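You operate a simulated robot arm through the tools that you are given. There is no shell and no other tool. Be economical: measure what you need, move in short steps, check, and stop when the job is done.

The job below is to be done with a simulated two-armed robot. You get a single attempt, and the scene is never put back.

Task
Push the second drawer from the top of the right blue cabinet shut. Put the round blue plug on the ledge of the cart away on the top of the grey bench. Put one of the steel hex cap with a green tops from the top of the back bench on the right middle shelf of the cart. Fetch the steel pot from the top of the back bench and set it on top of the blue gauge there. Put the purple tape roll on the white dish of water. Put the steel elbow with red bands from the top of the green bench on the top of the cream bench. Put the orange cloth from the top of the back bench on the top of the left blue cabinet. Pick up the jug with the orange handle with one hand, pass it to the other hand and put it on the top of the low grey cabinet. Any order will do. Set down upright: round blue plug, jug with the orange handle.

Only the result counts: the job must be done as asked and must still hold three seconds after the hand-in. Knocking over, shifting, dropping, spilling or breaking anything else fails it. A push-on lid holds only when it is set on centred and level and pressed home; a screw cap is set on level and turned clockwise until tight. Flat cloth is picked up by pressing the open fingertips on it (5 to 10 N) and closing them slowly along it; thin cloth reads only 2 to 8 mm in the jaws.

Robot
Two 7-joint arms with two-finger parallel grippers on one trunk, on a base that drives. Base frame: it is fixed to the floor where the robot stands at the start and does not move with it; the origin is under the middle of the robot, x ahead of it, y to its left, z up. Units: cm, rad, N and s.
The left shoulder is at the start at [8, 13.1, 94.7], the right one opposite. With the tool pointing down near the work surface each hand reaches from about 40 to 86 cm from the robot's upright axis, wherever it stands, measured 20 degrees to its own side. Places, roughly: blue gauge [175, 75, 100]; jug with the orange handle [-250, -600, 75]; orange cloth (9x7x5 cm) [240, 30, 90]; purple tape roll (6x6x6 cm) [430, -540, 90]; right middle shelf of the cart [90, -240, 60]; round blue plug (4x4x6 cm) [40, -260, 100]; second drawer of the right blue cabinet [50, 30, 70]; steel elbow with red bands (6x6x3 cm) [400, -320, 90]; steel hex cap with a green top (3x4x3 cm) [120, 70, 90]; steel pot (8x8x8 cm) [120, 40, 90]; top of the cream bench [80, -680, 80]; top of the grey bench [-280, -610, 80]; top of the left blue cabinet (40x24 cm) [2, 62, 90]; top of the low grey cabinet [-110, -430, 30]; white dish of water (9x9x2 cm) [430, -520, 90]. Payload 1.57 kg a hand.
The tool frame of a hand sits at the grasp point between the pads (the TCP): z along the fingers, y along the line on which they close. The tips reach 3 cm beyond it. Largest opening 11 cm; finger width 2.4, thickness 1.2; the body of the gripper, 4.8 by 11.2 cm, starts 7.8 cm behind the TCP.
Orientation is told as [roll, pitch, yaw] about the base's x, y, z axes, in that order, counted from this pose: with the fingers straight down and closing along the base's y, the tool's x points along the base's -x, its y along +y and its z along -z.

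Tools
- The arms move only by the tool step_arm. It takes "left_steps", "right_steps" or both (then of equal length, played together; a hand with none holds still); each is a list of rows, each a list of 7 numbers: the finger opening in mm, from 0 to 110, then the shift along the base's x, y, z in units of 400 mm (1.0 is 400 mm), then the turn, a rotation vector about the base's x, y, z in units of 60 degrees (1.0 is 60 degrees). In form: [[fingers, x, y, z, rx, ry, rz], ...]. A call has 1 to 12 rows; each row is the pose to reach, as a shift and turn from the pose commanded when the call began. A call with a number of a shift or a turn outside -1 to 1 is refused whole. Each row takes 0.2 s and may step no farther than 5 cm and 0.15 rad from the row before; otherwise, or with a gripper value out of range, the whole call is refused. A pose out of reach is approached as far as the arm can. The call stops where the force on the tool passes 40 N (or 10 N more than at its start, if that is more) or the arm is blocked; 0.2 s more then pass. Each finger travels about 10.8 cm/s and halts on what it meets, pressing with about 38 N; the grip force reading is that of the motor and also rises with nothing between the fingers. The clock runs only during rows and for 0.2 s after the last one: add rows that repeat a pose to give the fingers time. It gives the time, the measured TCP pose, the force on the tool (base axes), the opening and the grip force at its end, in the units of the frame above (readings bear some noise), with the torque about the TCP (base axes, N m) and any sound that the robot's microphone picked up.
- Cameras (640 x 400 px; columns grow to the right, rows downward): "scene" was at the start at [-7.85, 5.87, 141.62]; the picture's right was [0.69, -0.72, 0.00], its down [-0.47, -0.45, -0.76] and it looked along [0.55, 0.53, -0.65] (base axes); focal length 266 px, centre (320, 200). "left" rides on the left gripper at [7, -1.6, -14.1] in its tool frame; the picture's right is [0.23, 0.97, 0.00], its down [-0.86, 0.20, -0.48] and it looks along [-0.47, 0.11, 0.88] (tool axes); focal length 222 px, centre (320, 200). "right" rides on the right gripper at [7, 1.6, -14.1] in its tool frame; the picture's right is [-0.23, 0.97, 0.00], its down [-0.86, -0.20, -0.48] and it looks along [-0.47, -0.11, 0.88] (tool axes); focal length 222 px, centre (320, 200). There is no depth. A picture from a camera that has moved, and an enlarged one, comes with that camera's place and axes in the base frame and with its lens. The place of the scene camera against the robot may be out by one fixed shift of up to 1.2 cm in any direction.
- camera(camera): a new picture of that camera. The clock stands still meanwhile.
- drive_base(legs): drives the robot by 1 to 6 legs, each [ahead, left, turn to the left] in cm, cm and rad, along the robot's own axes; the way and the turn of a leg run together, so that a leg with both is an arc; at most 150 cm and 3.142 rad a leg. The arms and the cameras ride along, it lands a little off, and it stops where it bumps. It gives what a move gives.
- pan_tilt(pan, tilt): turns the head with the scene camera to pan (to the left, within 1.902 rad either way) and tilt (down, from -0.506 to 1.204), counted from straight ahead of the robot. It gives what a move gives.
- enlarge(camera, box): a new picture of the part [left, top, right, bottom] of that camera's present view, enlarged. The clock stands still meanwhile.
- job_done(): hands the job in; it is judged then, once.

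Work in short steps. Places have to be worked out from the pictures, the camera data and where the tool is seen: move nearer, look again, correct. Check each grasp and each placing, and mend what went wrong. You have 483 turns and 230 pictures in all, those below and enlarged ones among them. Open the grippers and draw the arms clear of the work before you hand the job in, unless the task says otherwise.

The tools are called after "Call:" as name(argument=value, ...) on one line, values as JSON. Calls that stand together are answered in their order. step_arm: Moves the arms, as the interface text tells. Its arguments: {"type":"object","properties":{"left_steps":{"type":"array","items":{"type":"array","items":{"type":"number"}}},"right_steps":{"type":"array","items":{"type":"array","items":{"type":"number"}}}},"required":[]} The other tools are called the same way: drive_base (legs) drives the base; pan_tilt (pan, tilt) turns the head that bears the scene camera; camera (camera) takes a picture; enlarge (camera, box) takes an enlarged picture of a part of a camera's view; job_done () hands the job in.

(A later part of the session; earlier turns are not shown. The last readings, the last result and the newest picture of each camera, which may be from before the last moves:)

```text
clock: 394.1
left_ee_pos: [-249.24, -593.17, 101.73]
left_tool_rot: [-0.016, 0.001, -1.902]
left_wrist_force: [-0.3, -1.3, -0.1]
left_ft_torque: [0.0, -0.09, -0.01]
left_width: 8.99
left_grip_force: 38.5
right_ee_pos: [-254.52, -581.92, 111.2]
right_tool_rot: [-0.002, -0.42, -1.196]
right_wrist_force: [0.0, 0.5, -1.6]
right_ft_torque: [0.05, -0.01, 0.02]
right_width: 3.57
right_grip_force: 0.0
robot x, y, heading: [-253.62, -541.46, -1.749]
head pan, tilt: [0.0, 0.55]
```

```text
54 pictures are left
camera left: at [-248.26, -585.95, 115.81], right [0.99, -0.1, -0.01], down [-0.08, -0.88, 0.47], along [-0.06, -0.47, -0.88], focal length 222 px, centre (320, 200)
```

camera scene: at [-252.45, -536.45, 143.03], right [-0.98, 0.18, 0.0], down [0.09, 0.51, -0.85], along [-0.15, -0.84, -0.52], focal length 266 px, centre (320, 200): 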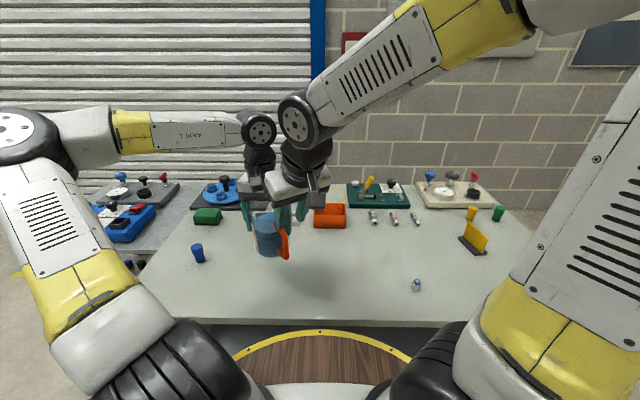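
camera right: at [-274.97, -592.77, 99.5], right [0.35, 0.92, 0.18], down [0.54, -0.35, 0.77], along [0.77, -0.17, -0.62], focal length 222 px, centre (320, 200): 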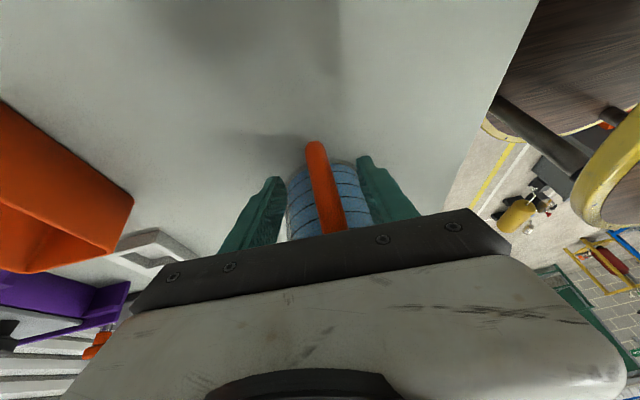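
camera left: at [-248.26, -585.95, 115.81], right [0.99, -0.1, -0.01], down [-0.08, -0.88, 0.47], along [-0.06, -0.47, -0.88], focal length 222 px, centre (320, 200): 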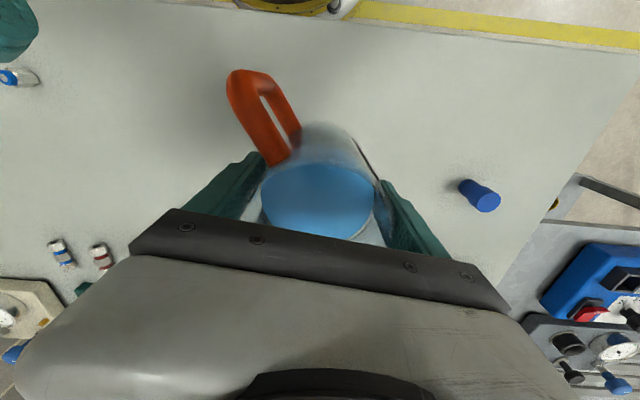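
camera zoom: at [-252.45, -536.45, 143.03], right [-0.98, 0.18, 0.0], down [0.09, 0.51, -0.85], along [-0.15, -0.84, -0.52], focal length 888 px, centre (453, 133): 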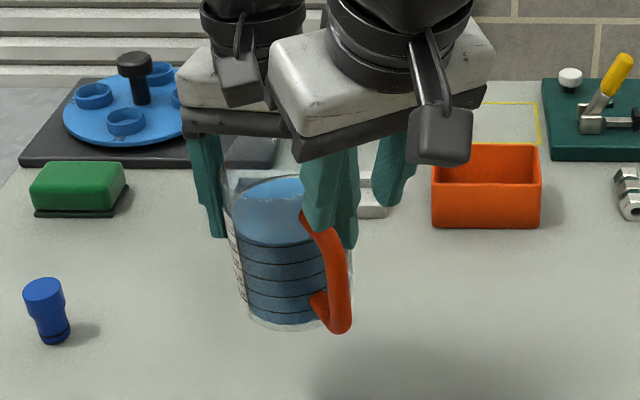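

The left hand holds the jug alone, upright. I move the right hand up and away, then raise the jug.

Call:
step_arm(right_steps=[[60, -0.05, 0.04, 0.08, 0, 0, 0], [60, -0.12, 0.06, 0.14, 0, 0, 0], [60, -0.2, 0.06, 0.2, 0, 0, 0], [60, -0.29, 0.06, 0.22, 0, 0, 0], [60, -0.38, 0.06, 0.22, 0, 0, 0], [60, -0.47, 0.06, 0.22, 0, 0, 0]])

Call:
step_arm(left_steps=[[85, 0, 0, 0.03, 0, 0, 0], [85, 0, 0, 0.08, 0, 0, 0], [85, 0, 0, 0.13, 0, 0, 0], [85, 0, 0, 0.18, 0, 0, 0], [85, 0, 0, 0.23, 0, 0, 0], [85, 0, 0, 0.28, 0, 0, 0], [85, 0, 0.03, 0.31, 0, 0, 0], [85, 0, 0.06, 0.33, 0, 0, 0]])

Call:
camera(camera="scene")

```text
clock: 395.4
left_ee_pos: [-249.18, -593.12, 101.69]
left_tool_rot: [-0.016, -0.002, -1.9]
left_wrist_force: [0.5, 0.3, -0.3]
left_ft_torque: [-0.08, -0.07, 0.0]
left_width: 9.01
left_grip_force: 37.9
right_ee_pos: [-273.43, -579.63, 119.91]
right_tool_rot: [0.0, -0.422, -1.195]
right_wrist_force: [0.1, -0.2, -0.4]
right_ft_torque: [0.02, 0.0, 0.0]
right_width: 5.99
right_grip_force: 0.1
robot x, y, heading: [-253.35, -541.29, -1.751]
head pan, tilt: [0.0, 0.55]
```

```text
clock: 397.2
left_ee_pos: [-249.12, -590.84, 114.91]
left_tool_rot: [-0.015, -0.001, -1.9]
left_wrist_force: [-0.3, -0.2, -6.9]
left_ft_torque: [-0.02, -0.09, 0.04]
left_width: 9.02
left_grip_force: 38.0
right_ee_pos: [-273.43, -579.48, 119.89]
right_tool_rot: [0.0, -0.42, -1.196]
right_wrist_force: [0.2, -0.4, 0.5]
right_ft_torque: [-0.01, 0.02, 0.03]
right_width: 5.99
right_grip_force: 0.0
robot x, y, heading: [-253.2, -541.27, -1.744]
head pan, tilt: [0.0, 0.55]
```

```text
53 pictures are left
camera scene: at [-252.47, -536.42, 143.03], right [-0.98, 0.18, 0.0], down [0.09, 0.51, -0.85], along [-0.15, -0.84, -0.52], focal length 266 px, centre (320, 200)
```

scene: 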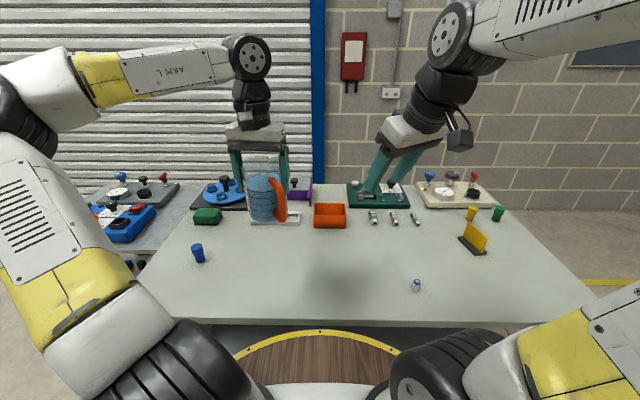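

Left force now reads the full jug weight. I back away and turn in stages toward the low grey cabinet.

Call:
drive_base(legs=[[-22, 0, 0], [0, 0, 1.57], [85, 0, 0], [0, 0, 1.57]])

Call:
pan_tilt(pan=-0.2, tilt=0.6)

Call:
camera(camera="scene")

```text
clock: 410.7
left_ee_pos: [-172.35, -481.27, 115.0]
left_tool_rot: [-0.017, 0.0, 1.281]
left_wrist_force: [-0.3, 0.4, -5.8]
left_ft_torque: [0.04, 0.07, 0.01]
left_width: 8.97
left_grip_force: 38.1
right_ee_pos: [-147.66, -491.66, 119.97]
right_tool_rot: [-0.003, -0.421, 1.983]
right_wrist_force: [-0.7, -0.1, -0.5]
right_ft_torque: [0.0, -0.02, -0.02]
right_width: 6.02
right_grip_force: 0.0
robot x, y, heading: [-166.1, -530.43, 1.433]
head pan, tilt: [0.0, 0.55]
```

```text
clock: 411.4
left_ee_pos: [-172.34, -481.27, 114.97]
left_tool_rot: [-0.014, 0.001, 1.279]
left_wrist_force: [0.0, -0.2, -6.2]
left_ft_torque: [0.01, 0.09, -0.02]
left_width: 8.99
left_grip_force: 38.3
right_ee_pos: [-147.71, -491.65, 119.98]
right_tool_rot: [0.0, -0.422, 1.982]
right_wrist_force: [0.1, -0.4, 0.1]
right_ft_torque: [0.02, 0.01, 0.0]
right_width: 5.98
right_grip_force: 0.0
robot x, y, heading: [-166.23, -530.28, 1.435]
head pan, tilt: [-0.201, 0.6]
```

```text
52 pictures are left
camera scene: at [-165.25, -536.07, 142.58], right [0.94, -0.33, 0.0], down [-0.19, -0.53, -0.83], along [0.27, 0.78, -0.56], focal length 266 px, centre (320, 200)
```

scene: 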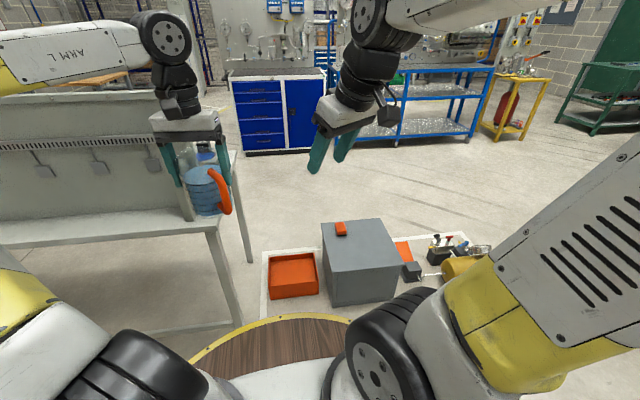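

The low grey cabinet's top spans roughly (−128…−80, −455…−405), with a small orange item at its far left. I drive right 62 and ahead 40, toward placing at about (−106,−436).

Call:
drive_base(legs=[[0, -62, 0], [38, 0, 0]])

Call:
pan_tilt(pan=0.1, tilt=0.95)

Call:
camera(camera="scene")

Call:
camera(camera="left")

```text
clock: 417.0
left_ee_pos: [-104.32, -452.15, 115.05]
left_tool_rot: [-0.015, 0.0, 1.269]
left_wrist_force: [-0.5, 0.0, -6.0]
left_ft_torque: [0.03, 0.06, 0.05]
left_width: 8.96
left_grip_force: 37.4
right_ee_pos: [-79.79, -462.82, 119.97]
right_tool_rot: [-0.002, -0.42, 1.973]
right_wrist_force: [1.1, 0.7, 0.1]
right_ft_torque: [-0.01, -0.01, 0.03]
right_width: 6.0
right_grip_force: 0.0
robot x, y, heading: [-99.0, -501.67, 1.42]
head pan, tilt: [-0.201, 0.6]
```

```text
clock: 417.8
left_ee_pos: [-104.35, -452.26, 115.04]
left_tool_rot: [-0.016, 0.001, 1.268]
left_wrist_force: [-0.3, 0.7, -6.0]
left_ft_torque: [0.03, 0.08, -0.03]
left_width: 8.96
left_grip_force: 37.8
right_ee_pos: [-79.91, -462.85, 119.97]
right_tool_rot: [0.001, -0.421, 1.972]
right_wrist_force: [1.2, 0.3, -0.3]
right_ft_torque: [-0.04, 0.0, -0.03]
right_width: 6.0
right_grip_force: 0.1
robot x, y, heading: [-98.93, -501.39, 1.419]
head pan, tilt: [0.099, 0.949]
```

```text
51 pictures are left
camera scene: at [-100.52, -508.14, 139.74], right [1.0, -0.05, 0.0], down [-0.04, -0.81, -0.58], along [0.03, 0.58, -0.81], focal length 266 px, centre (320, 200)
```

scene: 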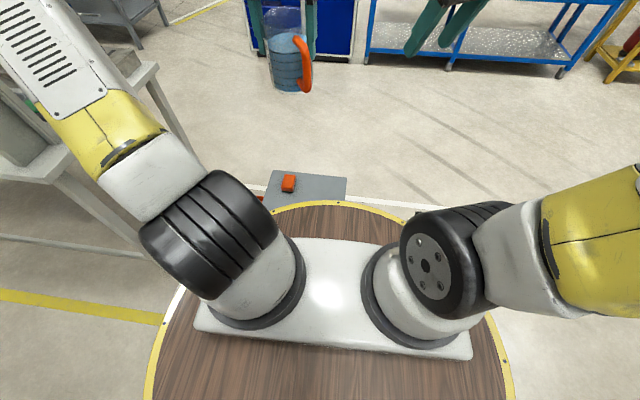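

```text
50 pictures are left
camera left: at [-105.1, -459.18, 129.04], right [-1.0, 0.07, -0.01], down [0.06, 0.88, 0.48], along [0.05, 0.47, -0.88], focal length 222 px, centre (320, 200)
```

left: 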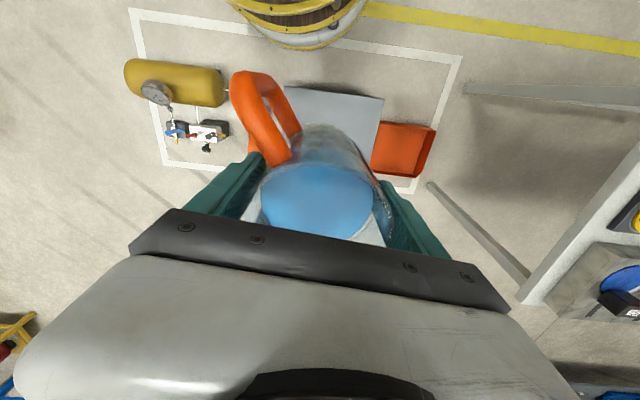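

The cabinet's front edge runs (−129,−451)–(−90,−459). I move the jug forward to about (−105,−441) and start lowering.

Call:
step_arm(left_steps=[[85, -0.003, 0.07, -0.05, 0, 0, 0], [85, -0.006, 0.14, -0.12, 0, 0, 0], [85, -0.01, 0.21, -0.2, 0, 0, 0], [85, -0.015, 0.275, -0.29, 0, 0, 0], [85, -0.015, 0.28, -0.39, 0, 0, 0], [85, -0.015, 0.28, -0.49, 0, 0, 0], [85, -0.015, 0.28, -0.59, 0, 0, 0], [85, -0.015, 0.28, -0.69, 0, 0, 0], [85, -0.015, 0.28, -0.79, 0, 0, 0], [85, -0.015, 0.28, -0.89, 0, 0, 0], [85, -0.015, 0.28, -0.95, 0, 0, 0]])

Call:
camera(camera="left")

Call:
camera(camera="scene")

```text
clock: 420.2
left_ee_pos: [-106.69, -442.02, 77.44]
left_tool_rot: [-0.015, -0.002, 1.268]
left_wrist_force: [-0.4, 0.4, -5.8]
left_ft_torque: [0.04, 0.07, 0.02]
left_width: 8.94
left_grip_force: 37.6
left hand out of reach, approached as far as the arm can: row 3, 4, 5, 6, 7, 8, 9, 10, 11
right_ee_pos: [-79.87, -462.94, 119.85]
right_tool_rot: [-0.002, -0.421, 1.971]
right_wrist_force: [-0.4, 0.4, 0.9]
right_ft_torque: [0.0, 0.01, 0.02]
right_width: 6.02
right_grip_force: 0.0
robot x, y, heading: [-98.87, -501.58, 1.419]
head pan, tilt: [0.099, 0.949]
```

```text
49 pictures are left
camera left: at [-107.47, -449.09, 91.49], right [-1.0, 0.07, -0.02], down [0.06, 0.88, 0.48], along [0.05, 0.47, -0.88], focal length 222 px, centre (320, 200)
```

left: 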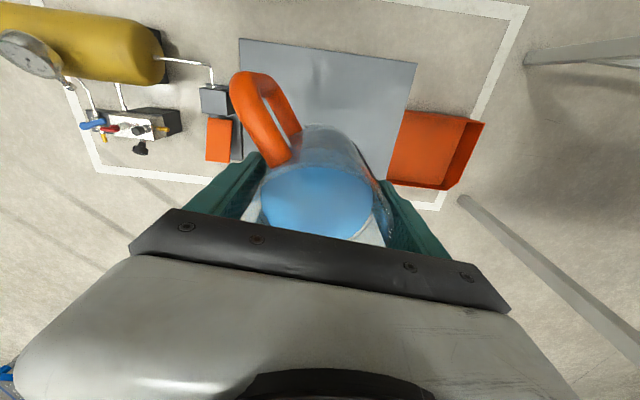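

```text
48 pictures are left
camera scene: at [-100.52, -508.14, 139.73], right [1.0, -0.05, 0.0], down [-0.04, -0.81, -0.58], along [0.03, 0.58, -0.81], focal length 266 px, centre (320, 200)
```

scene: 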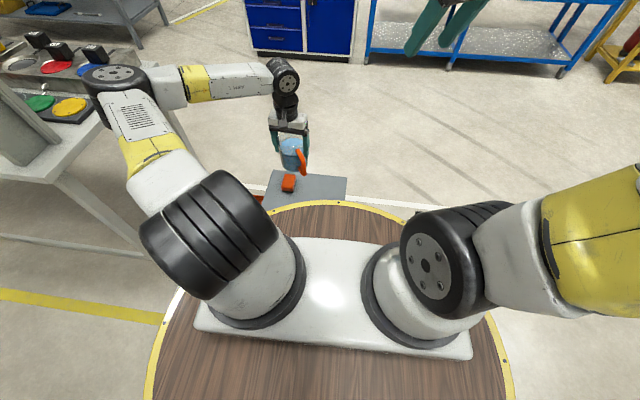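

Deviations are small and the elbow is clear. I lower further to z≈48.

Call:
step_arm(left_steps=[[85, 0, 0, -0.08, 0, 0, 0], [85, 0, 0, -0.17, 0, 0, 0], [85, 0, 0, -0.26, 0, 0, 0], [85, 0, 0, -0.35, 0, 0, 0], [85, 0, 0, -0.44, 0, 0, 0], [85, 0, 0, -0.53, 0, 0, 0], [85, 0, 0, -0.62, 0, 0, 0], [85, 0, 0, -0.7, 0, 0, 0], [85, 0, 0, -0.7, 0, 0, 0]])

Call:
camera(camera="left")

Call:
camera(camera="scene")

```text
clock: 422.2
left_ee_pos: [-114.84, -446.73, 58.6]
left_tool_rot: [-0.016, -0.001, 1.269]
left_wrist_force: [0.2, -0.2, -5.4]
left_ft_torque: [0.04, 0.06, 0.05]
left_width: 8.91
left_grip_force: 37.9
left hand out of reach, approached as far as the arm can: row 1, 2, 3, 4, 5, 6, 7, 8, 9
right_ee_pos: [-79.82, -462.85, 119.87]
right_tool_rot: [0.001, -0.42, 1.971]
right_wrist_force: [-0.4, 0.0, 0.3]
right_ft_torque: [0.0, -0.02, -0.01]
right_width: 6.02
right_grip_force: 0.1
robot x, y, heading: [-98.78, -501.48, 1.419]
head pan, tilt: [0.099, 0.949]
```

```text
47 pictures are left
camera left: at [-115.52, -453.74, 72.73], right [-1.0, 0.07, -0.02], down [0.06, 0.88, 0.48], along [0.05, 0.47, -0.88], focal length 222 px, centre (320, 200)
```

left: 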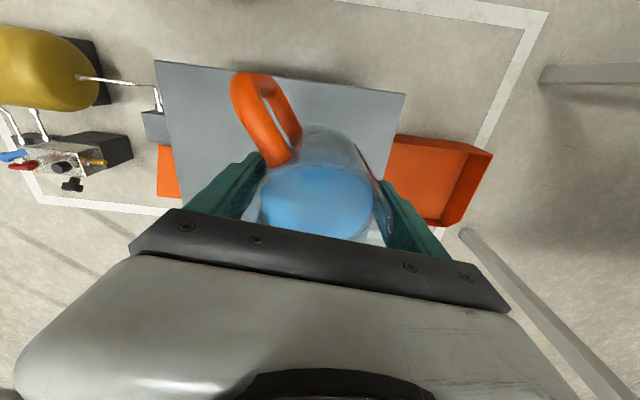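

```text
46 pictures are left
camera scene: at [-100.53, -508.14, 139.73], right [1.0, -0.05, 0.0], down [-0.04, -0.81, -0.58], along [0.03, 0.58, -0.81], focal length 266 px, centre (320, 200)
```

scene: 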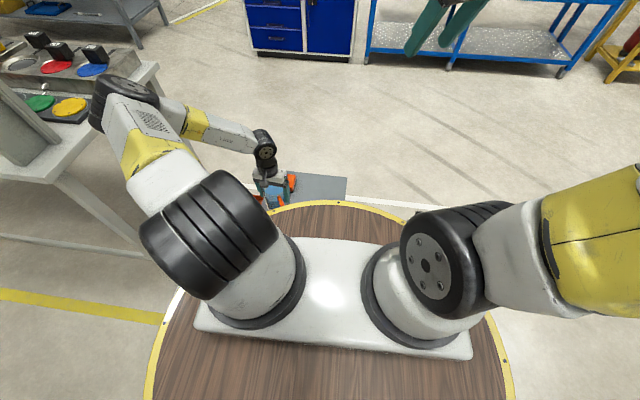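

The left arm drifts left and stalls at z≈58.6. I test whether going down works better further out.

Call:
step_arm(left_steps=[[85, -0.01, 0.05, 0.0, 0, 0, 0], [85, -0.02, 0.12, -0.03, 0, 0, 0], [85, -0.02, 0.18, -0.08, 0, 0, 0], [85, -0.02, 0.22, -0.15, 0, 0, 0], [85, -0.02, 0.22, -0.2, 0, 0, 0]])

```text
clock: 423.4
left_ee_pos: [-119.3, -442.07, 58.04]
left_tool_rot: [-0.014, 0.0, 1.268]
left_wrist_force: [0.4, -1.0, -6.2]
left_ft_torque: [0.03, 0.02, -0.01]
left_width: 8.96
left_grip_force: 37.7
left hand out of reach, approached as far as the arm can: row 1, 2, 3, 4, 5
right_ee_pos: [-79.88, -462.77, 119.88]
right_tool_rot: [0.0, -0.422, 1.971]
right_wrist_force: [-0.4, 0.3, -0.7]
right_ft_torque: [0.0, -0.02, 0.0]
right_width: 6.0
right_grip_force: 0.1
robot x, y, heading: [-98.89, -501.33, 1.421]
head pan, tilt: [0.099, 0.949]
```

I try turning the tool counter-clockwise, away from the wrist limit met before, while lowering.

Call:
step_arm(left_steps=[[85, 0.02, 0, 0, 0, 0, 0.13], [85, 0.04, 0, 0, 0, 0, 0.26], [85, 0.06, 0, 0, 0, 0, 0.39], [85, 0.08, 0, -0.02, 0, 0, 0.5], [85, 0.1, 0, -0.06, 0, 0, 0.6], [85, 0.1, 0, -0.12, 0, 0, 0.6], [85, 0.1, 0, -0.12, 0, 0, 0.6]])

Call:
camera(camera="scene")

```text
clock: 425.0
left_ee_pos: [-117.74, -444.51, 57.35]
left_tool_rot: [-0.015, -0.001, 1.897]
left_wrist_force: [0.4, 0.3, -5.4]
left_ft_torque: [0.0, 0.07, -0.02]
left_width: 8.94
left_grip_force: 37.7
left hand out of reach, approached as far as the arm can: row 1, 2, 3, 4, 5, 6, 7
right_ee_pos: [-79.84, -462.82, 119.71]
right_tool_rot: [0.0, -0.421, 1.972]
right_wrist_force: [0.8, 0.8, 0.8]
right_ft_torque: [-0.01, -0.02, -0.03]
right_width: 6.01
right_grip_force: 0.0
robot x, y, heading: [-99.05, -501.72, 1.418]
head pan, tilt: [0.099, 0.949]
```

```text
45 pictures are left
camera scene: at [-100.53, -508.13, 139.73], right [1.0, -0.05, 0.0], down [-0.04, -0.81, -0.58], along [0.03, 0.58, -0.81], focal length 266 px, centre (320, 200)
```

scene: 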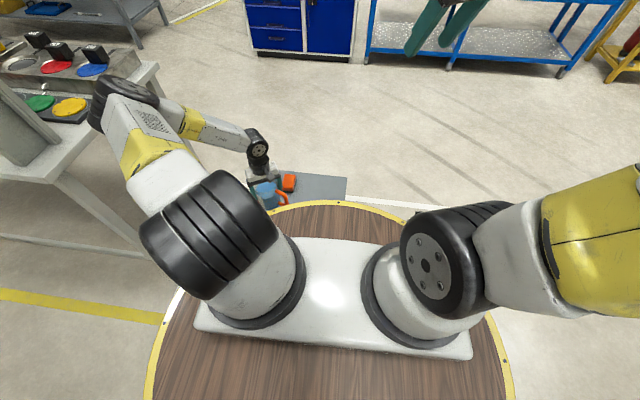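

Yaw isn't the limit. I probe further to the left, where the arm seems to prefer going, while lowering.

Call:
step_arm(left_steps=[[85, -0.06, 0, -0.05, 0, 0, 0], [85, -0.12, 0, -0.11, 0, 0, 0], [85, -0.18, 0, -0.17, 0, 0, 0], [85, -0.24, 0, -0.23, 0, 0, 0], [85, -0.28, 0, -0.29, 0, 0, 0], [85, -0.28, 0, -0.29, 0, 0, 0]])

```text
clock: 426.4
left_ee_pos: [-129.14, -445.93, 53.72]
left_tool_rot: [-0.016, 0.0, 1.898]
left_wrist_force: [-0.3, -0.4, -6.3]
left_ft_torque: [-0.02, 0.05, -0.04]
left_width: 8.94
left_grip_force: 38.0
left hand out of reach, approached as far as the arm can: row 1, 2, 3, 4, 5, 6
right_ee_pos: [-79.84, -462.85, 119.92]
right_tool_rot: [-0.001, -0.42, 1.973]
right_wrist_force: [-0.3, 0.0, 0.0]
right_ft_torque: [-0.02, -0.01, 0.01]
right_width: 6.01
right_grip_force: 0.1
robot x, y, heading: [-98.79, -501.79, 1.422]
head pan, tilt: [0.099, 0.949]
```

Still limited at z≈54. I'll raise the jug again, back the base off, extend the arm nearly straight at height, and then lower with the arm extended.

Call:
step_arm(left_steps=[[85, 0, 0, 0.1, 0, 0, -0.03], [85, 0, 0, 0.2, 0, 0, -0.1], [85, 0, 0, 0.3, 0, 0, -0.2], [85, 0.02, 0, 0.4, 0, 0, -0.3], [85, 0.06, 0, 0.5, 0, 0, -0.4], [85, 0.1, 0, 0.6, 0, 0, -0.45], [85, 0.14, 0, 0.7, 0, 0, -0.45], [85, 0.18, 0.02, 0.8, 0, 0, -0.45], [85, 0.22, 0.06, 0.88, 0, 0, -0.45], [85, 0.26, 0.12, 0.95, 0, 0, -0.45]])

Call:
drive_base(legs=[[-22, -4, 0]])

Call:
step_arm(left_steps=[[85, 0.01, 0.1, 0, 0, 0, 0], [85, 0.03, 0.2, 0, 0, 0, 0], [85, 0.05, 0.3, 0, 0, 0, 0], [85, 0.06, 0.4, 0, 0, 0, 0], [85, 0.07, 0.5, -0.02, 0, 0, 0], [85, 0.08, 0.6, -0.05, 0, 0, 0]])

Call:
camera(camera="scene")

```text
clock: 428.6
left_ee_pos: [-118.97, -440.98, 91.63]
left_tool_rot: [-0.016, 0.0, 1.424]
left_wrist_force: [0.1, -1.0, -6.0]
left_ft_torque: [0.0, 0.06, 0.02]
left_width: 8.95
left_grip_force: 37.6
right_ee_pos: [-79.9, -462.82, 119.94]
right_tool_rot: [-0.002, -0.42, 1.973]
right_wrist_force: [0.1, -0.2, -0.3]
right_ft_torque: [0.0, -0.01, 0.0]
right_width: 5.99
right_grip_force: 0.0
robot x, y, heading: [-98.99, -501.67, 1.416]
head pan, tilt: [0.099, 0.949]
```

```text
clock: 430.3
left_ee_pos: [-118.42, -463.85, 91.71]
left_tool_rot: [-0.017, 0.001, 1.428]
left_wrist_force: [0.5, 0.1, -5.8]
left_ft_torque: [0.01, 0.06, 0.0]
left_width: 8.93
left_grip_force: 38.0
right_ee_pos: [-79.3, -485.45, 119.86]
right_tool_rot: [-0.003, -0.419, 1.975]
right_wrist_force: [0.6, -0.4, -0.1]
right_ft_torque: [0.05, 0.01, 0.0]
right_width: 5.98
right_grip_force: 0.2
robot x, y, heading: [-98.38, -523.93, 1.42]
head pan, tilt: [0.099, 0.949]
```

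```text
clock: 431.7
left_ee_pos: [-117.67, -452.98, 89.45]
left_tool_rot: [-0.014, -0.001, 1.427]
left_wrist_force: [0.0, -0.4, -5.7]
left_ft_torque: [-0.01, 0.05, -0.02]
left_width: 8.95
left_grip_force: 38.1
left hand out of reach, approached as far as the arm can: row 3, 4, 5, 6
right_ee_pos: [-79.39, -485.6, 119.83]
right_tool_rot: [0.001, -0.421, 1.973]
right_wrist_force: [-0.4, 0.3, 0.3]
right_ft_torque: [0.02, -0.01, 0.06]
right_width: 6.01
right_grip_force: 0.1
robot x, y, heading: [-98.47, -524.01, 1.42]
head pan, tilt: [0.099, 0.949]
```

```text
44 pictures are left
camera scene: at [-99.9, -530.9, 139.73], right [1.0, -0.05, 0.0], down [-0.04, -0.81, -0.58], along [0.03, 0.58, -0.81], focal length 266 px, centre (320, 200)
```

scene: 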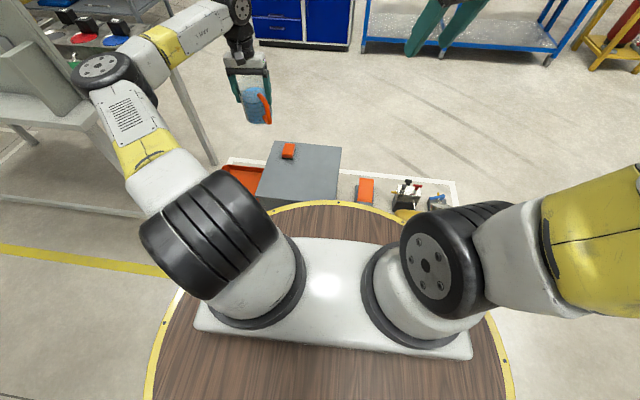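

The left arm's branch is limiting. Before deciding, I test whether the right arm can reach low: straighten its tool and lower it over free floor beside the cabinet.

Call:
step_arm(right_steps=[[60, 0.01, 0.06, 0, -0.08, -0.01, -0.104], [60, 0.03, 0.13, -0.03, -0.16, -0.02, -0.208], [60, 0.05, 0.2, -0.08, -0.24, -0.03, -0.311], [60, 0.07, 0.28, -0.14, -0.32, -0.04, -0.415], [60, 0.09, 0.36, -0.2, -0.402, -0.051, -0.519], [60, 0.11, 0.44, -0.28, -0.402, -0.051, -0.519], [60, 0.125, 0.51, -0.37, -0.402, -0.051, -0.519], [60, 0.125, 0.51, -0.48, -0.402, -0.051, -0.519], [60, 0.125, 0.51, -0.6, -0.402, -0.051, -0.519], [60, 0.125, 0.51, -0.72, -0.402, -0.051, -0.519], [60, 0.125, 0.51, -0.84, -0.402, -0.051, -0.519], [60, 0.125, 0.51, -0.96, -0.402, -0.051, -0.519]])

Call:
step_arm(right_steps=[[60, 0, 0, -0.1, 0, 0, 0], [60, 0, 0, -0.2, 0, 0, 0], [60, 0, 0, -0.3, 0, 0, 0], [60, 0, 0, -0.4, 0, 0, 0], [60, 0, 0, -0.5, 0, 0, 0], [60, 0, 0, -0.6, 0, 0, 0], [60, 0, 0, -0.7, 0, 0, 0], [60, 0, 0, -0.8, 0, 0, 0], [60, 0, 0, -0.9, 0, 0, 0]])

Call:
camera(camera="scene")

```text
clock: 434.3
left_ee_pos: [-117.59, -452.88, 89.46]
left_tool_rot: [-0.015, 0.001, 1.43]
left_wrist_force: [-0.1, -0.4, -5.4]
left_ft_torque: [0.03, 0.07, -0.01]
left_width: 8.94
left_grip_force: 37.5
right_ee_pos: [-74.31, -465.05, 81.42]
right_tool_rot: [0.0, -0.001, 1.423]
right_wrist_force: [0.0, -0.8, -0.1]
right_ft_torque: [0.05, 0.01, 0.0]
right_width: 6.01
right_grip_force: 0.1
robot x, y, heading: [-98.26, -524.25, 1.423]
head pan, tilt: [0.099, 0.949]
```

```text
clock: 436.3
left_ee_pos: [-117.52, -452.93, 89.31]
left_tool_rot: [-0.016, 0.0, 1.428]
left_wrist_force: [0.5, -0.2, -6.1]
left_ft_torque: [0.01, 0.06, 0.01]
left_width: 8.93
left_grip_force: 37.7
right_ee_pos: [-74.32, -465.2, 45.34]
right_tool_rot: [0.0, -0.002, 1.422]
right_wrist_force: [-0.2, 0.4, -0.4]
right_ft_torque: [0.01, 0.01, 0.03]
right_width: 6.01
right_grip_force: 0.1
robot x, y, heading: [-98.17, -524.35, 1.426]
head pan, tilt: [0.099, 0.949]
```

```text
43 pictures are left
camera scene: at [-99.91, -530.89, 139.73], right [1.0, -0.05, 0.0], down [-0.04, -0.81, -0.58], along [0.03, 0.58, -0.81], focal length 266 px, centre (320, 200)
```

scene: 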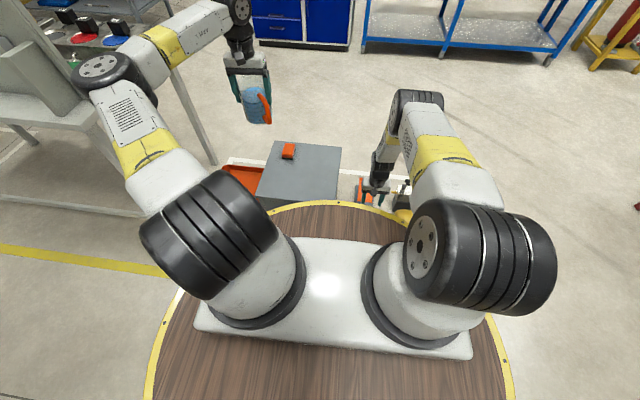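

The right arm reaches z 45 easily with its elbow above. For the left, whose elbow sits out to the left, low heights should work roughly under that elbow; I test there over free floor.

Call:
step_arm(left_steps=[[85, -0.05, -0.06, -0.03, 0, 0, 0], [85, -0.11, -0.12, -0.06, 0, 0, 0], [85, -0.17, -0.18, -0.09, 0, 0, 0], [85, -0.23, -0.24, -0.12, 0, 0, 0], [85, -0.3, -0.3, -0.15, 0, 0, 0], [85, -0.37, -0.36, -0.18, 0, 0, 0], [85, -0.44, -0.42, -0.22, 0, 0, 0], [85, -0.5, -0.48, -0.27, 0, 0, 0], [85, -0.55, -0.53, -0.34, 0, 0, 0], [85, -0.55, -0.55, -0.44, 0, 0, 0], [85, -0.55, -0.55, -0.54, 0, 0, 0]])

Call:
step_arm(left_steps=[[85, 0, 0, -0.1, 0, 0, 0], [85, 0, 0, -0.2, 0, 0, 0], [85, 0, 0, -0.3, 0, 0, 0], [85, 0, 0, -0.4, 0, 0, 0], [85, 0, 0, -0.5, 0, 0, 0], [85, 0, 0, -0.55, 0, 0, 0]])

```text
clock: 438.7
left_ee_pos: [-139.5, -474.63, 67.35]
left_tool_rot: [-0.014, -0.001, 1.427]
left_wrist_force: [0.4, -0.1, -5.9]
left_ft_torque: [0.04, 0.09, 0.03]
left_width: 8.95
left_grip_force: 37.6
right_ee_pos: [-74.31, -465.24, 45.26]
right_tool_rot: [-0.001, -0.003, 1.422]
right_wrist_force: [-0.6, -0.2, -0.1]
right_ft_torque: [0.01, -0.01, -0.01]
right_width: 6.0
right_grip_force: 0.1
robot x, y, heading: [-98.3, -524.6, 1.424]
head pan, tilt: [0.099, 0.949]
```

```text
clock: 440.1
left_ee_pos: [-139.75, -475.23, 52.23]
left_tool_rot: [-0.014, 0.0, 1.424]
left_wrist_force: [0.7, 1.0, -6.2]
left_ft_torque: [0.03, 0.09, -0.01]
left_width: 8.9
left_grip_force: 38.0
left hand out of reach, approached as far as the arm can: row 4, 5, 6
right_ee_pos: [-74.29, -465.26, 45.38]
right_tool_rot: [0.001, -0.001, 1.424]
right_wrist_force: [-0.4, -0.4, 0.2]
right_ft_torque: [0.02, 0.02, -0.01]
right_width: 6.0
right_grip_force: 0.1
robot x, y, heading: [-98.14, -524.31, 1.423]
head pan, tilt: [0.099, 0.949]
```

Call:
pan_tilt(pan=0.4, tilt=0.8)

Call:
camera(camera="scene")

```text
clock: 440.9
left_ee_pos: [-139.68, -475.2, 52.17]
left_tool_rot: [-0.014, 0.001, 1.428]
left_wrist_force: [-0.6, -0.3, -6.7]
left_ft_torque: [0.0, 0.1, 0.01]
left_width: 8.94
left_grip_force: 38.6
right_ee_pos: [-74.4, -465.24, 45.32]
right_tool_rot: [-0.001, -0.002, 1.424]
right_wrist_force: [0.3, 0.1, -0.3]
right_ft_torque: [0.02, -0.01, 0.02]
right_width: 6.0
right_grip_force: 0.1
robot x, y, heading: [-98.46, -524.5, 1.421]
head pan, tilt: [0.4, 0.799]
```

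```text
42 pictures are left
camera scene: at [-102.27, -530.33, 140.88], right [0.97, 0.25, 0.0], down [0.18, -0.69, -0.7], along [-0.17, 0.67, -0.72], focal length 266 px, centre (320, 200)
```

scene: 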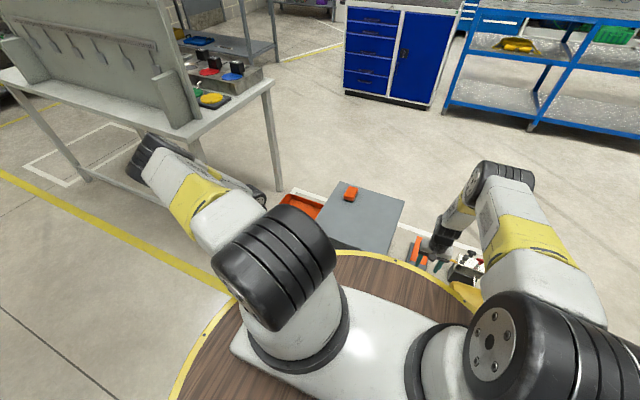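

The left's elbow swivel is the issue. I raise the jug again and turn the tool counter-clockwise a long way (the jug just spins about its axis), which should drag the elbow up and inward.

Call:
step_arm(left_steps=[[85, 0.02, 0.02, 0.1, 0, 0, 0.1], [85, 0.06, 0.04, 0.2, 0, 0, 0.22], [85, 0.1, 0.06, 0.3, 0, 0, 0.34], [85, 0.15, 0.08, 0.4, 0, 0, 0.46], [85, 0.2, 0.1, 0.5, 0, 0, 0.58], [85, 0.25, 0.12, 0.6, 0, 0, 0.7], [85, 0.3, 0.14, 0.7, 0, 0, 0.82], [85, 0.34, 0.15, 0.8, 0, 0, 0.93]])

Call:
step_arm(left_steps=[[85, 0.02, 0, 0.02, 0, 0, 0.12], [85, 0.04, 0, 0.04, 0, 0, 0.24], [85, 0.06, 0, 0.06, 0, 0, 0.36], [85, 0.08, 0, 0.08, 0, 0, 0.48], [85, 0.1, 0, 0.1, 0, 0, 0.6], [85, 0.12, 0, 0.1, 0, 0, 0.72], [85, 0.12, 0, 0.1, 0, 0, 0.84], [85, 0.12, 0, 0.1, 0, 0, 0.96]])

Call:
camera(camera="scene")

```text
clock: 442.7
left_ee_pos: [-125.91, -469.31, 84.23]
left_tool_rot: [-0.014, 0.0, 2.402]
left_wrist_force: [-0.5, 0.2, -6.5]
left_ft_torque: [-0.04, 0.02, 0.0]
left_width: 8.93
left_grip_force: 37.7
right_ee_pos: [-74.34, -465.22, 45.33]
right_tool_rot: [0.0, -0.001, 1.423]
right_wrist_force: [-1.0, 0.1, -0.6]
right_ft_torque: [-0.04, 0.01, -0.01]
right_width: 6.01
right_grip_force: 0.0
robot x, y, heading: [-98.23, -524.49, 1.423]
head pan, tilt: [0.4, 0.799]
```

```text
clock: 444.5
left_ee_pos: [-121.12, -469.42, 88.24]
left_tool_rot: [-0.014, 0.001, -2.875]
left_wrist_force: [-0.5, 0.0, -5.8]
left_ft_torque: [-0.07, -0.03, -0.02]
left_width: 8.89
left_grip_force: 38.2
right_ee_pos: [-74.32, -465.32, 45.29]
right_tool_rot: [0.0, -0.002, 1.423]
right_wrist_force: [0.0, 0.0, 0.1]
right_ft_torque: [0.02, 0.01, 0.0]
right_width: 6.0
right_grip_force: 0.1
robot x, y, heading: [-98.06, -524.26, 1.422]
head pan, tilt: [0.4, 0.799]
```

```text
41 pictures are left
camera scene: at [-102.27, -530.33, 140.89], right [0.97, 0.25, 0.0], down [0.18, -0.69, -0.7], along [-0.17, 0.67, -0.72], focal length 266 px, centre (320, 200)
```

scene: 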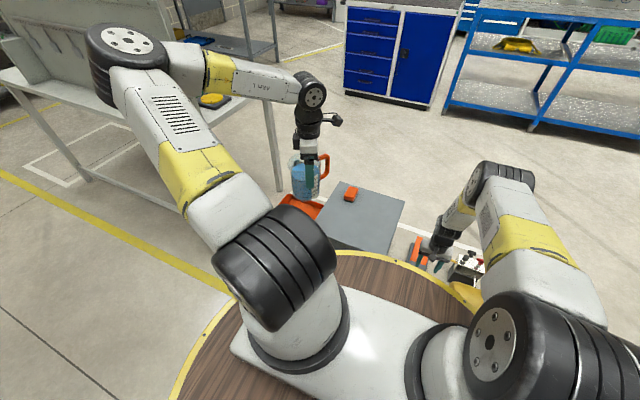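

The wrist turned 115° freely. I test lowering from this orientation.

Call:
step_arm(left_steps=[[85, 0, 0, -0.11, 0, 0, 0], [85, 0, 0, -0.22, 0, 0, 0], [85, 0, 0, -0.33, 0, 0, 0], [85, 0, 0, -0.44, 0, 0, 0], [85, 0, 0, -0.55, 0, 0, 0], [85, 0, 0, -0.66, 0, 0, 0], [85, 0, 0, -0.77, 0, 0, 0], [85, 0, 0, -0.88, 0, 0, 0], [85, 0, 0, -0.99, 0, 0, 0]])

```text
clock: 446.5
left_ee_pos: [-121.49, -469.63, 54.22]
left_tool_rot: [-0.017, 0.0, -2.876]
left_wrist_force: [0.0, -0.5, -5.9]
left_ft_torque: [-0.04, -0.05, -0.01]
left_width: 8.93
left_grip_force: 38.1
left hand out of reach, approached as far as the arm can: row 8, 9
right_ee_pos: [-74.36, -465.21, 45.3]
right_tool_rot: [0.001, -0.002, 1.424]
right_wrist_force: [-0.3, -0.9, -0.7]
right_ft_torque: [-0.04, 0.01, 0.02]
right_width: 6.0
right_grip_force: 0.0
robot x, y, heading: [-97.77, -524.32, 1.423]
head pan, tilt: [0.4, 0.799]
```

The left arm bottoms out near z 54 whatever I do, so the final set-down should be by the right hand. I test whether the right hand can reach z≈38 in the tilted handle-holding pose.

Call:
step_arm(right_steps=[[60, 0, 0, 0.02, 0.08, 0.01, 0.104], [60, 0, 0, 0.03, 0.16, 0.02, 0.208], [60, 0, 0, 0.03, 0.24, 0.03, 0.311], [60, 0, 0, 0.0, 0.32, 0.04, 0.415], [60, 0, 0, -0.05, 0.402, 0.051, 0.519], [60, 0, 0, -0.1, 0.402, 0.051, 0.519], [60, 0, 0, -0.17, 0.402, 0.051, 0.519], [60, 0, 0, -0.17, 0.402, 0.051, 0.519]])

```text
clock: 448.3
left_ee_pos: [-121.61, -469.55, 54.25]
left_tool_rot: [-0.013, 0.0, -2.878]
left_wrist_force: [0.1, 0.6, -5.2]
left_ft_torque: [-0.04, -0.03, -0.02]
left_width: 8.91
left_grip_force: 38.3
right_ee_pos: [-74.21, -465.21, 38.79]
right_tool_rot: [-0.002, -0.42, 1.973]
right_wrist_force: [0.0, -0.1, -1.1]
right_ft_torque: [-0.02, -0.02, 0.01]
right_width: 6.0
right_grip_force: 0.1
robot x, y, heading: [-98.38, -524.51, 1.423]
head pan, tilt: [0.4, 0.799]
```

That works. To keep the sequence clean, I'll set the jug back on the grey bench, pick it up with the left hand, pass it to the right by the handle, and place it with the right. First I raise both hands and turn the left tool back.

Call:
step_arm(left_steps=[[85, 0, 0, 0.1, 0, 0, -0.12], [85, 0, 0, 0.2, 0, 0, -0.24], [85, 0, 0, 0.3, 0, 0, -0.36], [85, 0, 0, 0.4, 0, 0, -0.48], [85, 0, 0, 0.5, 0, 0, -0.6], [85, 0, 0, 0.6, 0, 0, -0.72], [85, 0, 0, 0.7, 0, 0, -0.84], [85, 0, 0, 0.8, 0, 0, -0.96]], right_steps=[[60, 0, 0, 0.1, 0, 0, 0], [60, 0, 0, 0.22, 0, 0, 0], [60, 0, 0, 0.34, 0, 0, 0], [60, 0, 0, 0.46, 0, 0, 0], [60, 0, 0, 0.58, 0, 0, 0], [60, 0, 0, 0.7, 0, 0, 0], [60, 0, 0, 0.82, 0, 0, 0], [60, 0, 0, 0.94, 0, 0, 0]])

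Call:
step_arm(left_steps=[[85, 0, 0, 0.1, 0, 0, -0.12], [85, 0, 0, 0.2, 0, 0, -0.24], [85, 0, 0, 0.3, 0, 0, -0.36], [85, 0, 0, 0.4, 0, 0, -0.48], [85, 0, 0, 0.5, 0, 0, -0.6], [85, 0, 0, 0.6, 0, 0, -0.72], [85, 0, 0, 0.68, 0, 0, -0.84], [85, 0, 0, 0.72, 0, 0, -0.96], [85, 0, 0, 0.72, 0, 0, -1.0]], right_steps=[[60, 0.02, -0.04, 0.1, 0, 0, 0], [60, 0.05, -0.08, 0.2, 0, 0, 0], [60, 0.08, -0.12, 0.3, 0, 0, 0], [60, 0.1, -0.16, 0.4, 0, 0, 0], [60, 0.1, -0.2, 0.5, 0, 0, 0], [60, 0.1, -0.24, 0.6, 0, 0, 0], [60, 0.1, -0.3, 0.7, 0, 0, 0], [60, 0.1, -0.36, 0.8, 0, 0, 0], [60, 0.1, -0.42, 0.9, 0, 0, 0]])

```text
clock: 450.1
left_ee_pos: [-121.5, -469.67, 86.27]
left_tool_rot: [-0.014, 0.0, 2.397]
left_wrist_force: [0.3, 0.6, -6.5]
left_ft_torque: [-0.06, 0.05, 0.04]
left_width: 8.91
left_grip_force: 38.5
right_ee_pos: [-74.43, -465.17, 76.04]
right_tool_rot: [0.0, -0.422, 1.972]
right_wrist_force: [-0.3, 0.9, -0.3]
right_ft_torque: [-0.02, -0.02, 0.01]
right_width: 5.99
right_grip_force: 0.1
robot x, y, heading: [-98.33, -524.45, 1.425]
head pan, tilt: [0.4, 0.799]
```

```text
clock: 452.1
left_ee_pos: [-121.61, -469.63, 114.91]
left_tool_rot: [-0.015, 0.002, 1.353]
left_wrist_force: [-0.4, 0.5, -6.2]
left_ft_torque: [0.01, 0.12, 0.0]
left_width: 8.93
left_grip_force: 37.9
right_ee_pos: [-70.51, -482.04, 112.33]
right_tool_rot: [0.0, -0.421, 1.975]
right_wrist_force: [0.2, 0.9, -0.5]
right_ft_torque: [-0.03, 0.04, 0.02]
right_width: 5.99
right_grip_force: 0.0
robot x, y, heading: [-97.95, -524.45, 1.424]
head pan, tilt: [0.4, 0.799]
```

Now I drive back to the grey bench (west, then facing south).

Call:
drive_base(legs=[[0, 0, 1.57], [150, 0, 0], [0, 0, 1.545], [36, 0, 0]])

Call:
pan_tilt(pan=0.0, tilt=0.6)

Call:
camera(camera="scene")

```text
clock: 469.1
left_ee_pos: [-229.32, -596.56, 114.99]
left_tool_rot: [-0.017, 0.001, -1.791]
left_wrist_force: [-0.3, 0.2, -6.0]
left_ft_torque: [-0.01, -0.05, -0.02]
left_width: 8.91
left_grip_force: 38.5
right_ee_pos: [-280.33, -584.0, 112.25]
right_tool_rot: [-0.002, -0.42, -1.171]
right_wrist_force: [0.0, 0.6, 0.6]
right_ft_torque: [0.0, 0.0, 0.0]
right_width: 6.0
right_grip_force: 0.1
robot x, y, heading: [-252.22, -542.0, -1.721]
head pan, tilt: [0.4, 0.799]
```

```text
clock: 469.9
left_ee_pos: [-229.2, -596.63, 114.98]
left_tool_rot: [-0.016, -0.001, -1.791]
left_wrist_force: [-1.2, -0.4, -6.1]
left_ft_torque: [-0.03, -0.08, 0.02]
left_width: 8.91
left_grip_force: 38.4
right_ee_pos: [-280.34, -584.0, 112.36]
right_tool_rot: [-0.002, -0.421, -1.17]
right_wrist_force: [-0.2, -0.1, -0.2]
right_ft_torque: [0.0, 0.02, -0.01]
right_width: 6.0
right_grip_force: 0.1
robot x, y, heading: [-252.39, -541.76, -1.725]
head pan, tilt: [0.0, 0.6]
```

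```text
40 pictures are left
camera scene: at [-251.67, -536.74, 142.57], right [-0.99, 0.15, 0.0], down [0.08, 0.56, -0.82], along [-0.12, -0.82, -0.57], focal length 266 px, centre (320, 200)
```

scene: 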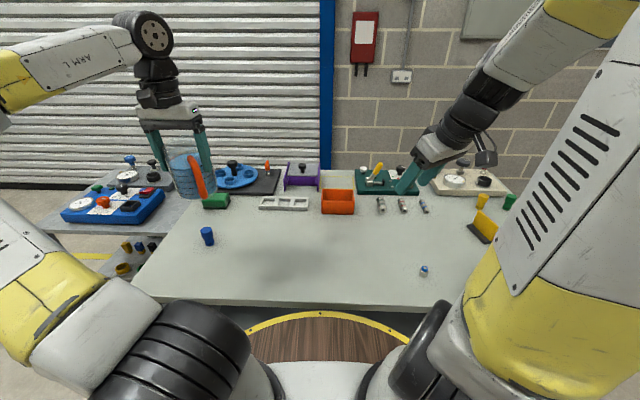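

I move the jug over the clear patch at about (−247,−592) and lower toward the bench.

Call:
step_arm(left_steps=[[85, -0.09, 0.02, 0, 0, 0, -0.02], [85, -0.18, 0.04, 0, 0, 0, -0.04], [85, -0.27, 0.06, 0, 0, 0, -0.06], [85, -0.36, 0.09, 0, 0, 0, -0.076], [85, -0.445, 0.115, 0, 0, 0, -0.076], [85, -0.445, 0.115, -0.1, 0, 0, -0.076], [85, -0.445, 0.115, -0.2, 0, 0, -0.076], [85, -0.445, 0.115, -0.3, 0, 0, -0.076], [85, -0.445, 0.115, -0.4, 0, 0, -0.076], [85, -0.445, 0.115, -0.5, 0, 0, -0.076], [85, -0.445, 0.115, -0.54, 0, 0, -0.076]])

Call:
enlarge(camera="scene", box=[190, 160, 390, 300])

```text
clock: 472.4
left_ee_pos: [-247.32, -591.99, 93.38]
left_tool_rot: [-0.016, 0.0, -1.872]
left_wrist_force: [0.1, -0.2, -6.6]
left_ft_torque: [-0.01, -0.07, 0.01]
left_width: 8.9
left_grip_force: 37.8
right_ee_pos: [-280.35, -584.08, 112.35]
right_tool_rot: [-0.002, -0.421, -1.172]
right_wrist_force: [0.2, -0.7, -0.7]
right_ft_torque: [-0.02, 0.02, 0.02]
right_width: 6.0
right_grip_force: 0.1
robot x, y, heading: [-252.66, -541.86, -1.723]
head pan, tilt: [0.0, 0.6]
```

```text
2.86 times, centred on (290, 230) of scene
camera zoom: at [-251.68, -536.73, 142.57], right [-0.99, 0.15, 0.0], down [0.09, 0.56, -0.82], along [-0.12, -0.82, -0.57], focal length 761 px, centre (406, 114)
```

zoom: 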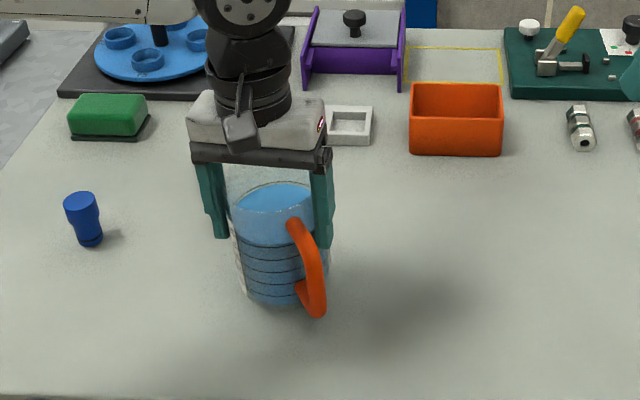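

Call:
step_arm(left_steps=[[85, 0, 0, -0.01, 0, 0, 0], [85, 0, 0, -0.02, 0, 0, 0], [85, 0, 0, -0.03, 0, 0, 0], [85, 0, 0, -0.04, 0, 0, 0], [85, 0, 0, -0.05, 0, 0, 0], [85, 0, 0, -0.06, 0, 0, 0]])

```text
clock: 473.7
left_ee_pos: [-247.26, -592.11, 91.41]
left_tool_rot: [-0.014, -0.005, -1.872]
left_wrist_force: [-0.2, 5.1, 9.8]
left_ft_torque: [0.11, -0.68, 0.17]
left_width: 8.89
left_grip_force: 38.0
right_ee_pos: [-280.39, -583.96, 112.4]
right_tool_rot: [-0.003, -0.423, -1.171]
right_wrist_force: [-0.6, 0.1, -0.4]
right_ft_torque: [-0.01, 0.0, 0.02]
right_width: 5.99
right_grip_force: 0.0
robot x, y, heading: [-252.42, -542.28, -1.721]
head pan, tilt: [0.0, 0.6]
stopped in row 6 (left hand): the force on the tool passed its limit at 46 N (the readings are from after the stop); the commanded pose is now the measured one
```

The jug stands on the bench. I open the left hand and let it settle, and look.

Call:
step_arm(left_steps=[[95, 0, 0, 0, 0, 0, 0], [103, 0, 0, 0, 0, 0, 0], [110, 0, 0, 0.005, 0, 0, 0], [110, 0, 0, 0.02, 0, 0, 0], [110, 0, 0, 0.02, 0, 0, 0]])

Call:
camera(camera="left")

Call:
enlarge(camera="scene", box=[190, 160, 390, 300])

```text
clock: 474.9
left_ee_pos: [-247.21, -591.97, 92.19]
left_tool_rot: [-0.016, -0.006, -1.872]
left_wrist_force: [-0.7, -0.4, -0.1]
left_ft_torque: [-0.03, -0.02, 0.03]
left_width: 10.99
left_grip_force: 0.0
right_ee_pos: [-280.4, -584.12, 112.36]
right_tool_rot: [-0.002, -0.421, -1.17]
right_wrist_force: [0.7, 0.4, -0.3]
right_ft_torque: [0.03, 0.01, 0.0]
right_width: 6.0
right_grip_force: 0.0
robot x, y, heading: [-252.88, -541.72, -1.721]
head pan, tilt: [0.0, 0.6]
```

```text
38 pictures are left
camera left: at [-246.52, -584.8, 106.26], right [1.0, -0.07, -0.02], down [-0.06, -0.88, 0.48], along [-0.05, -0.48, -0.88], focal length 222 px, centre (320, 200)
```

left: 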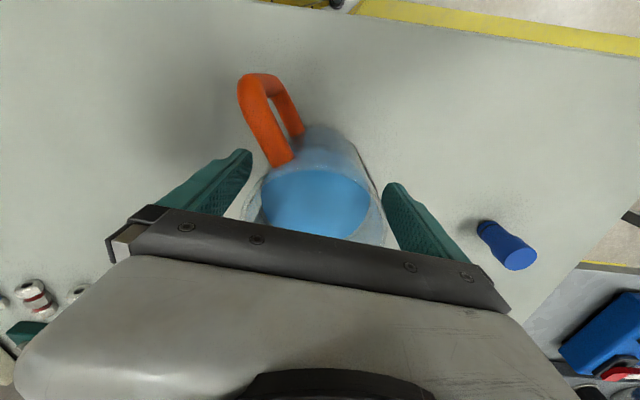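

```text
2.86 times, centred on (290, 230) of scene
camera zoom: at [-251.68, -536.73, 142.57], right [-0.99, 0.15, 0.0], down [0.09, 0.56, -0.82], along [-0.12, -0.82, -0.57], focal length 761 px, centre (406, 114)
```

zoom: 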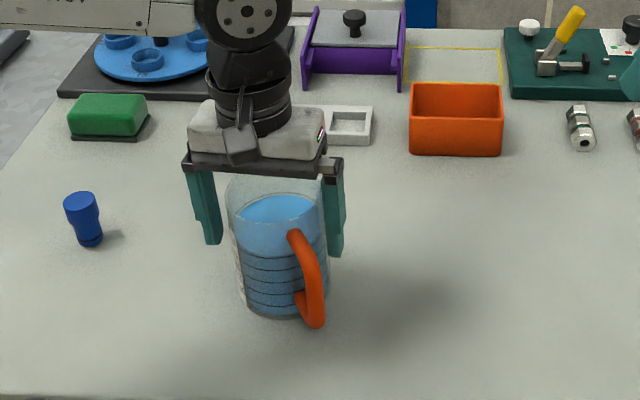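

The jug is at rest, upright. Now I pick it up afresh with the left hand and lift 10 cm.

Call:
step_arm(left_steps=[[103, 0, 0, 0, 0, 0, 0], [97, 0, 0, 0, 0, 0, 0], [92, 0, 0, 0, 0, 0, 0], [85, 0, 0, 0, 0, 0, 0], [80, 0, 0, 0, 0, 0, 0], [80, 0, 0, 0, 0, 0, 0], [80, 0, 0, 0.03, 0, 0, 0], [80, 0, 0, 0.08, 0, 0, 0], [80, 0, 0, 0.14, 0, 0, 0], [80, 0, 0, 0.2, 0, 0, 0], [80, 0, 0, 0.245, 0, 0, 0], [80, 0, 0, 0.245, 0, 0, 0]])

Call:
camera(camera="left")

Call:
camera(camera="right")

```text
clock: 477.5
left_ee_pos: [-247.22, -592.25, 101.98]
left_tool_rot: [-0.015, -0.004, -1.872]
left_wrist_force: [-0.7, -0.6, -6.2]
left_ft_torque: [-0.07, -0.09, 0.01]
left_width: 8.92
left_grip_force: 38.3
right_ee_pos: [-280.41, -584.07, 112.36]
right_tool_rot: [0.001, -0.419, -1.17]
right_wrist_force: [-0.9, 0.4, 0.0]
right_ft_torque: [-0.01, 0.01, 0.0]
right_width: 6.02
right_grip_force: 0.0
robot x, y, heading: [-252.77, -541.73, -1.722]
head pan, tilt: [0.0, 0.6]
```

```text
36 pictures are left
camera left: at [-246.46, -584.88, 116.04], right [1.0, -0.07, -0.02], down [-0.06, -0.88, 0.48], along [-0.05, -0.48, -0.88], focal length 222 px, centre (320, 200)
```

left: 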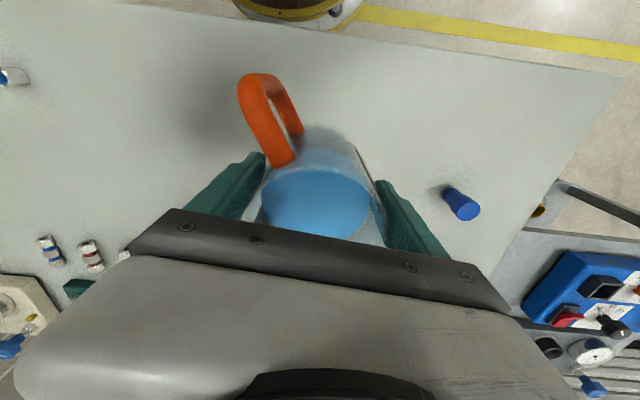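

```text
35 pictures are left
camera right: at [-283.57, -572.32, 122.37], right [0.98, 0.19, 0.09], down [0.04, -0.62, 0.79], along [0.2, -0.76, -0.61], focal length 222 px, centre (320, 200)
```

right: 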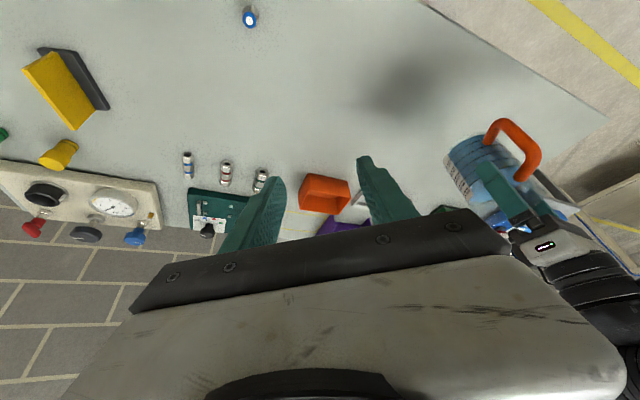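

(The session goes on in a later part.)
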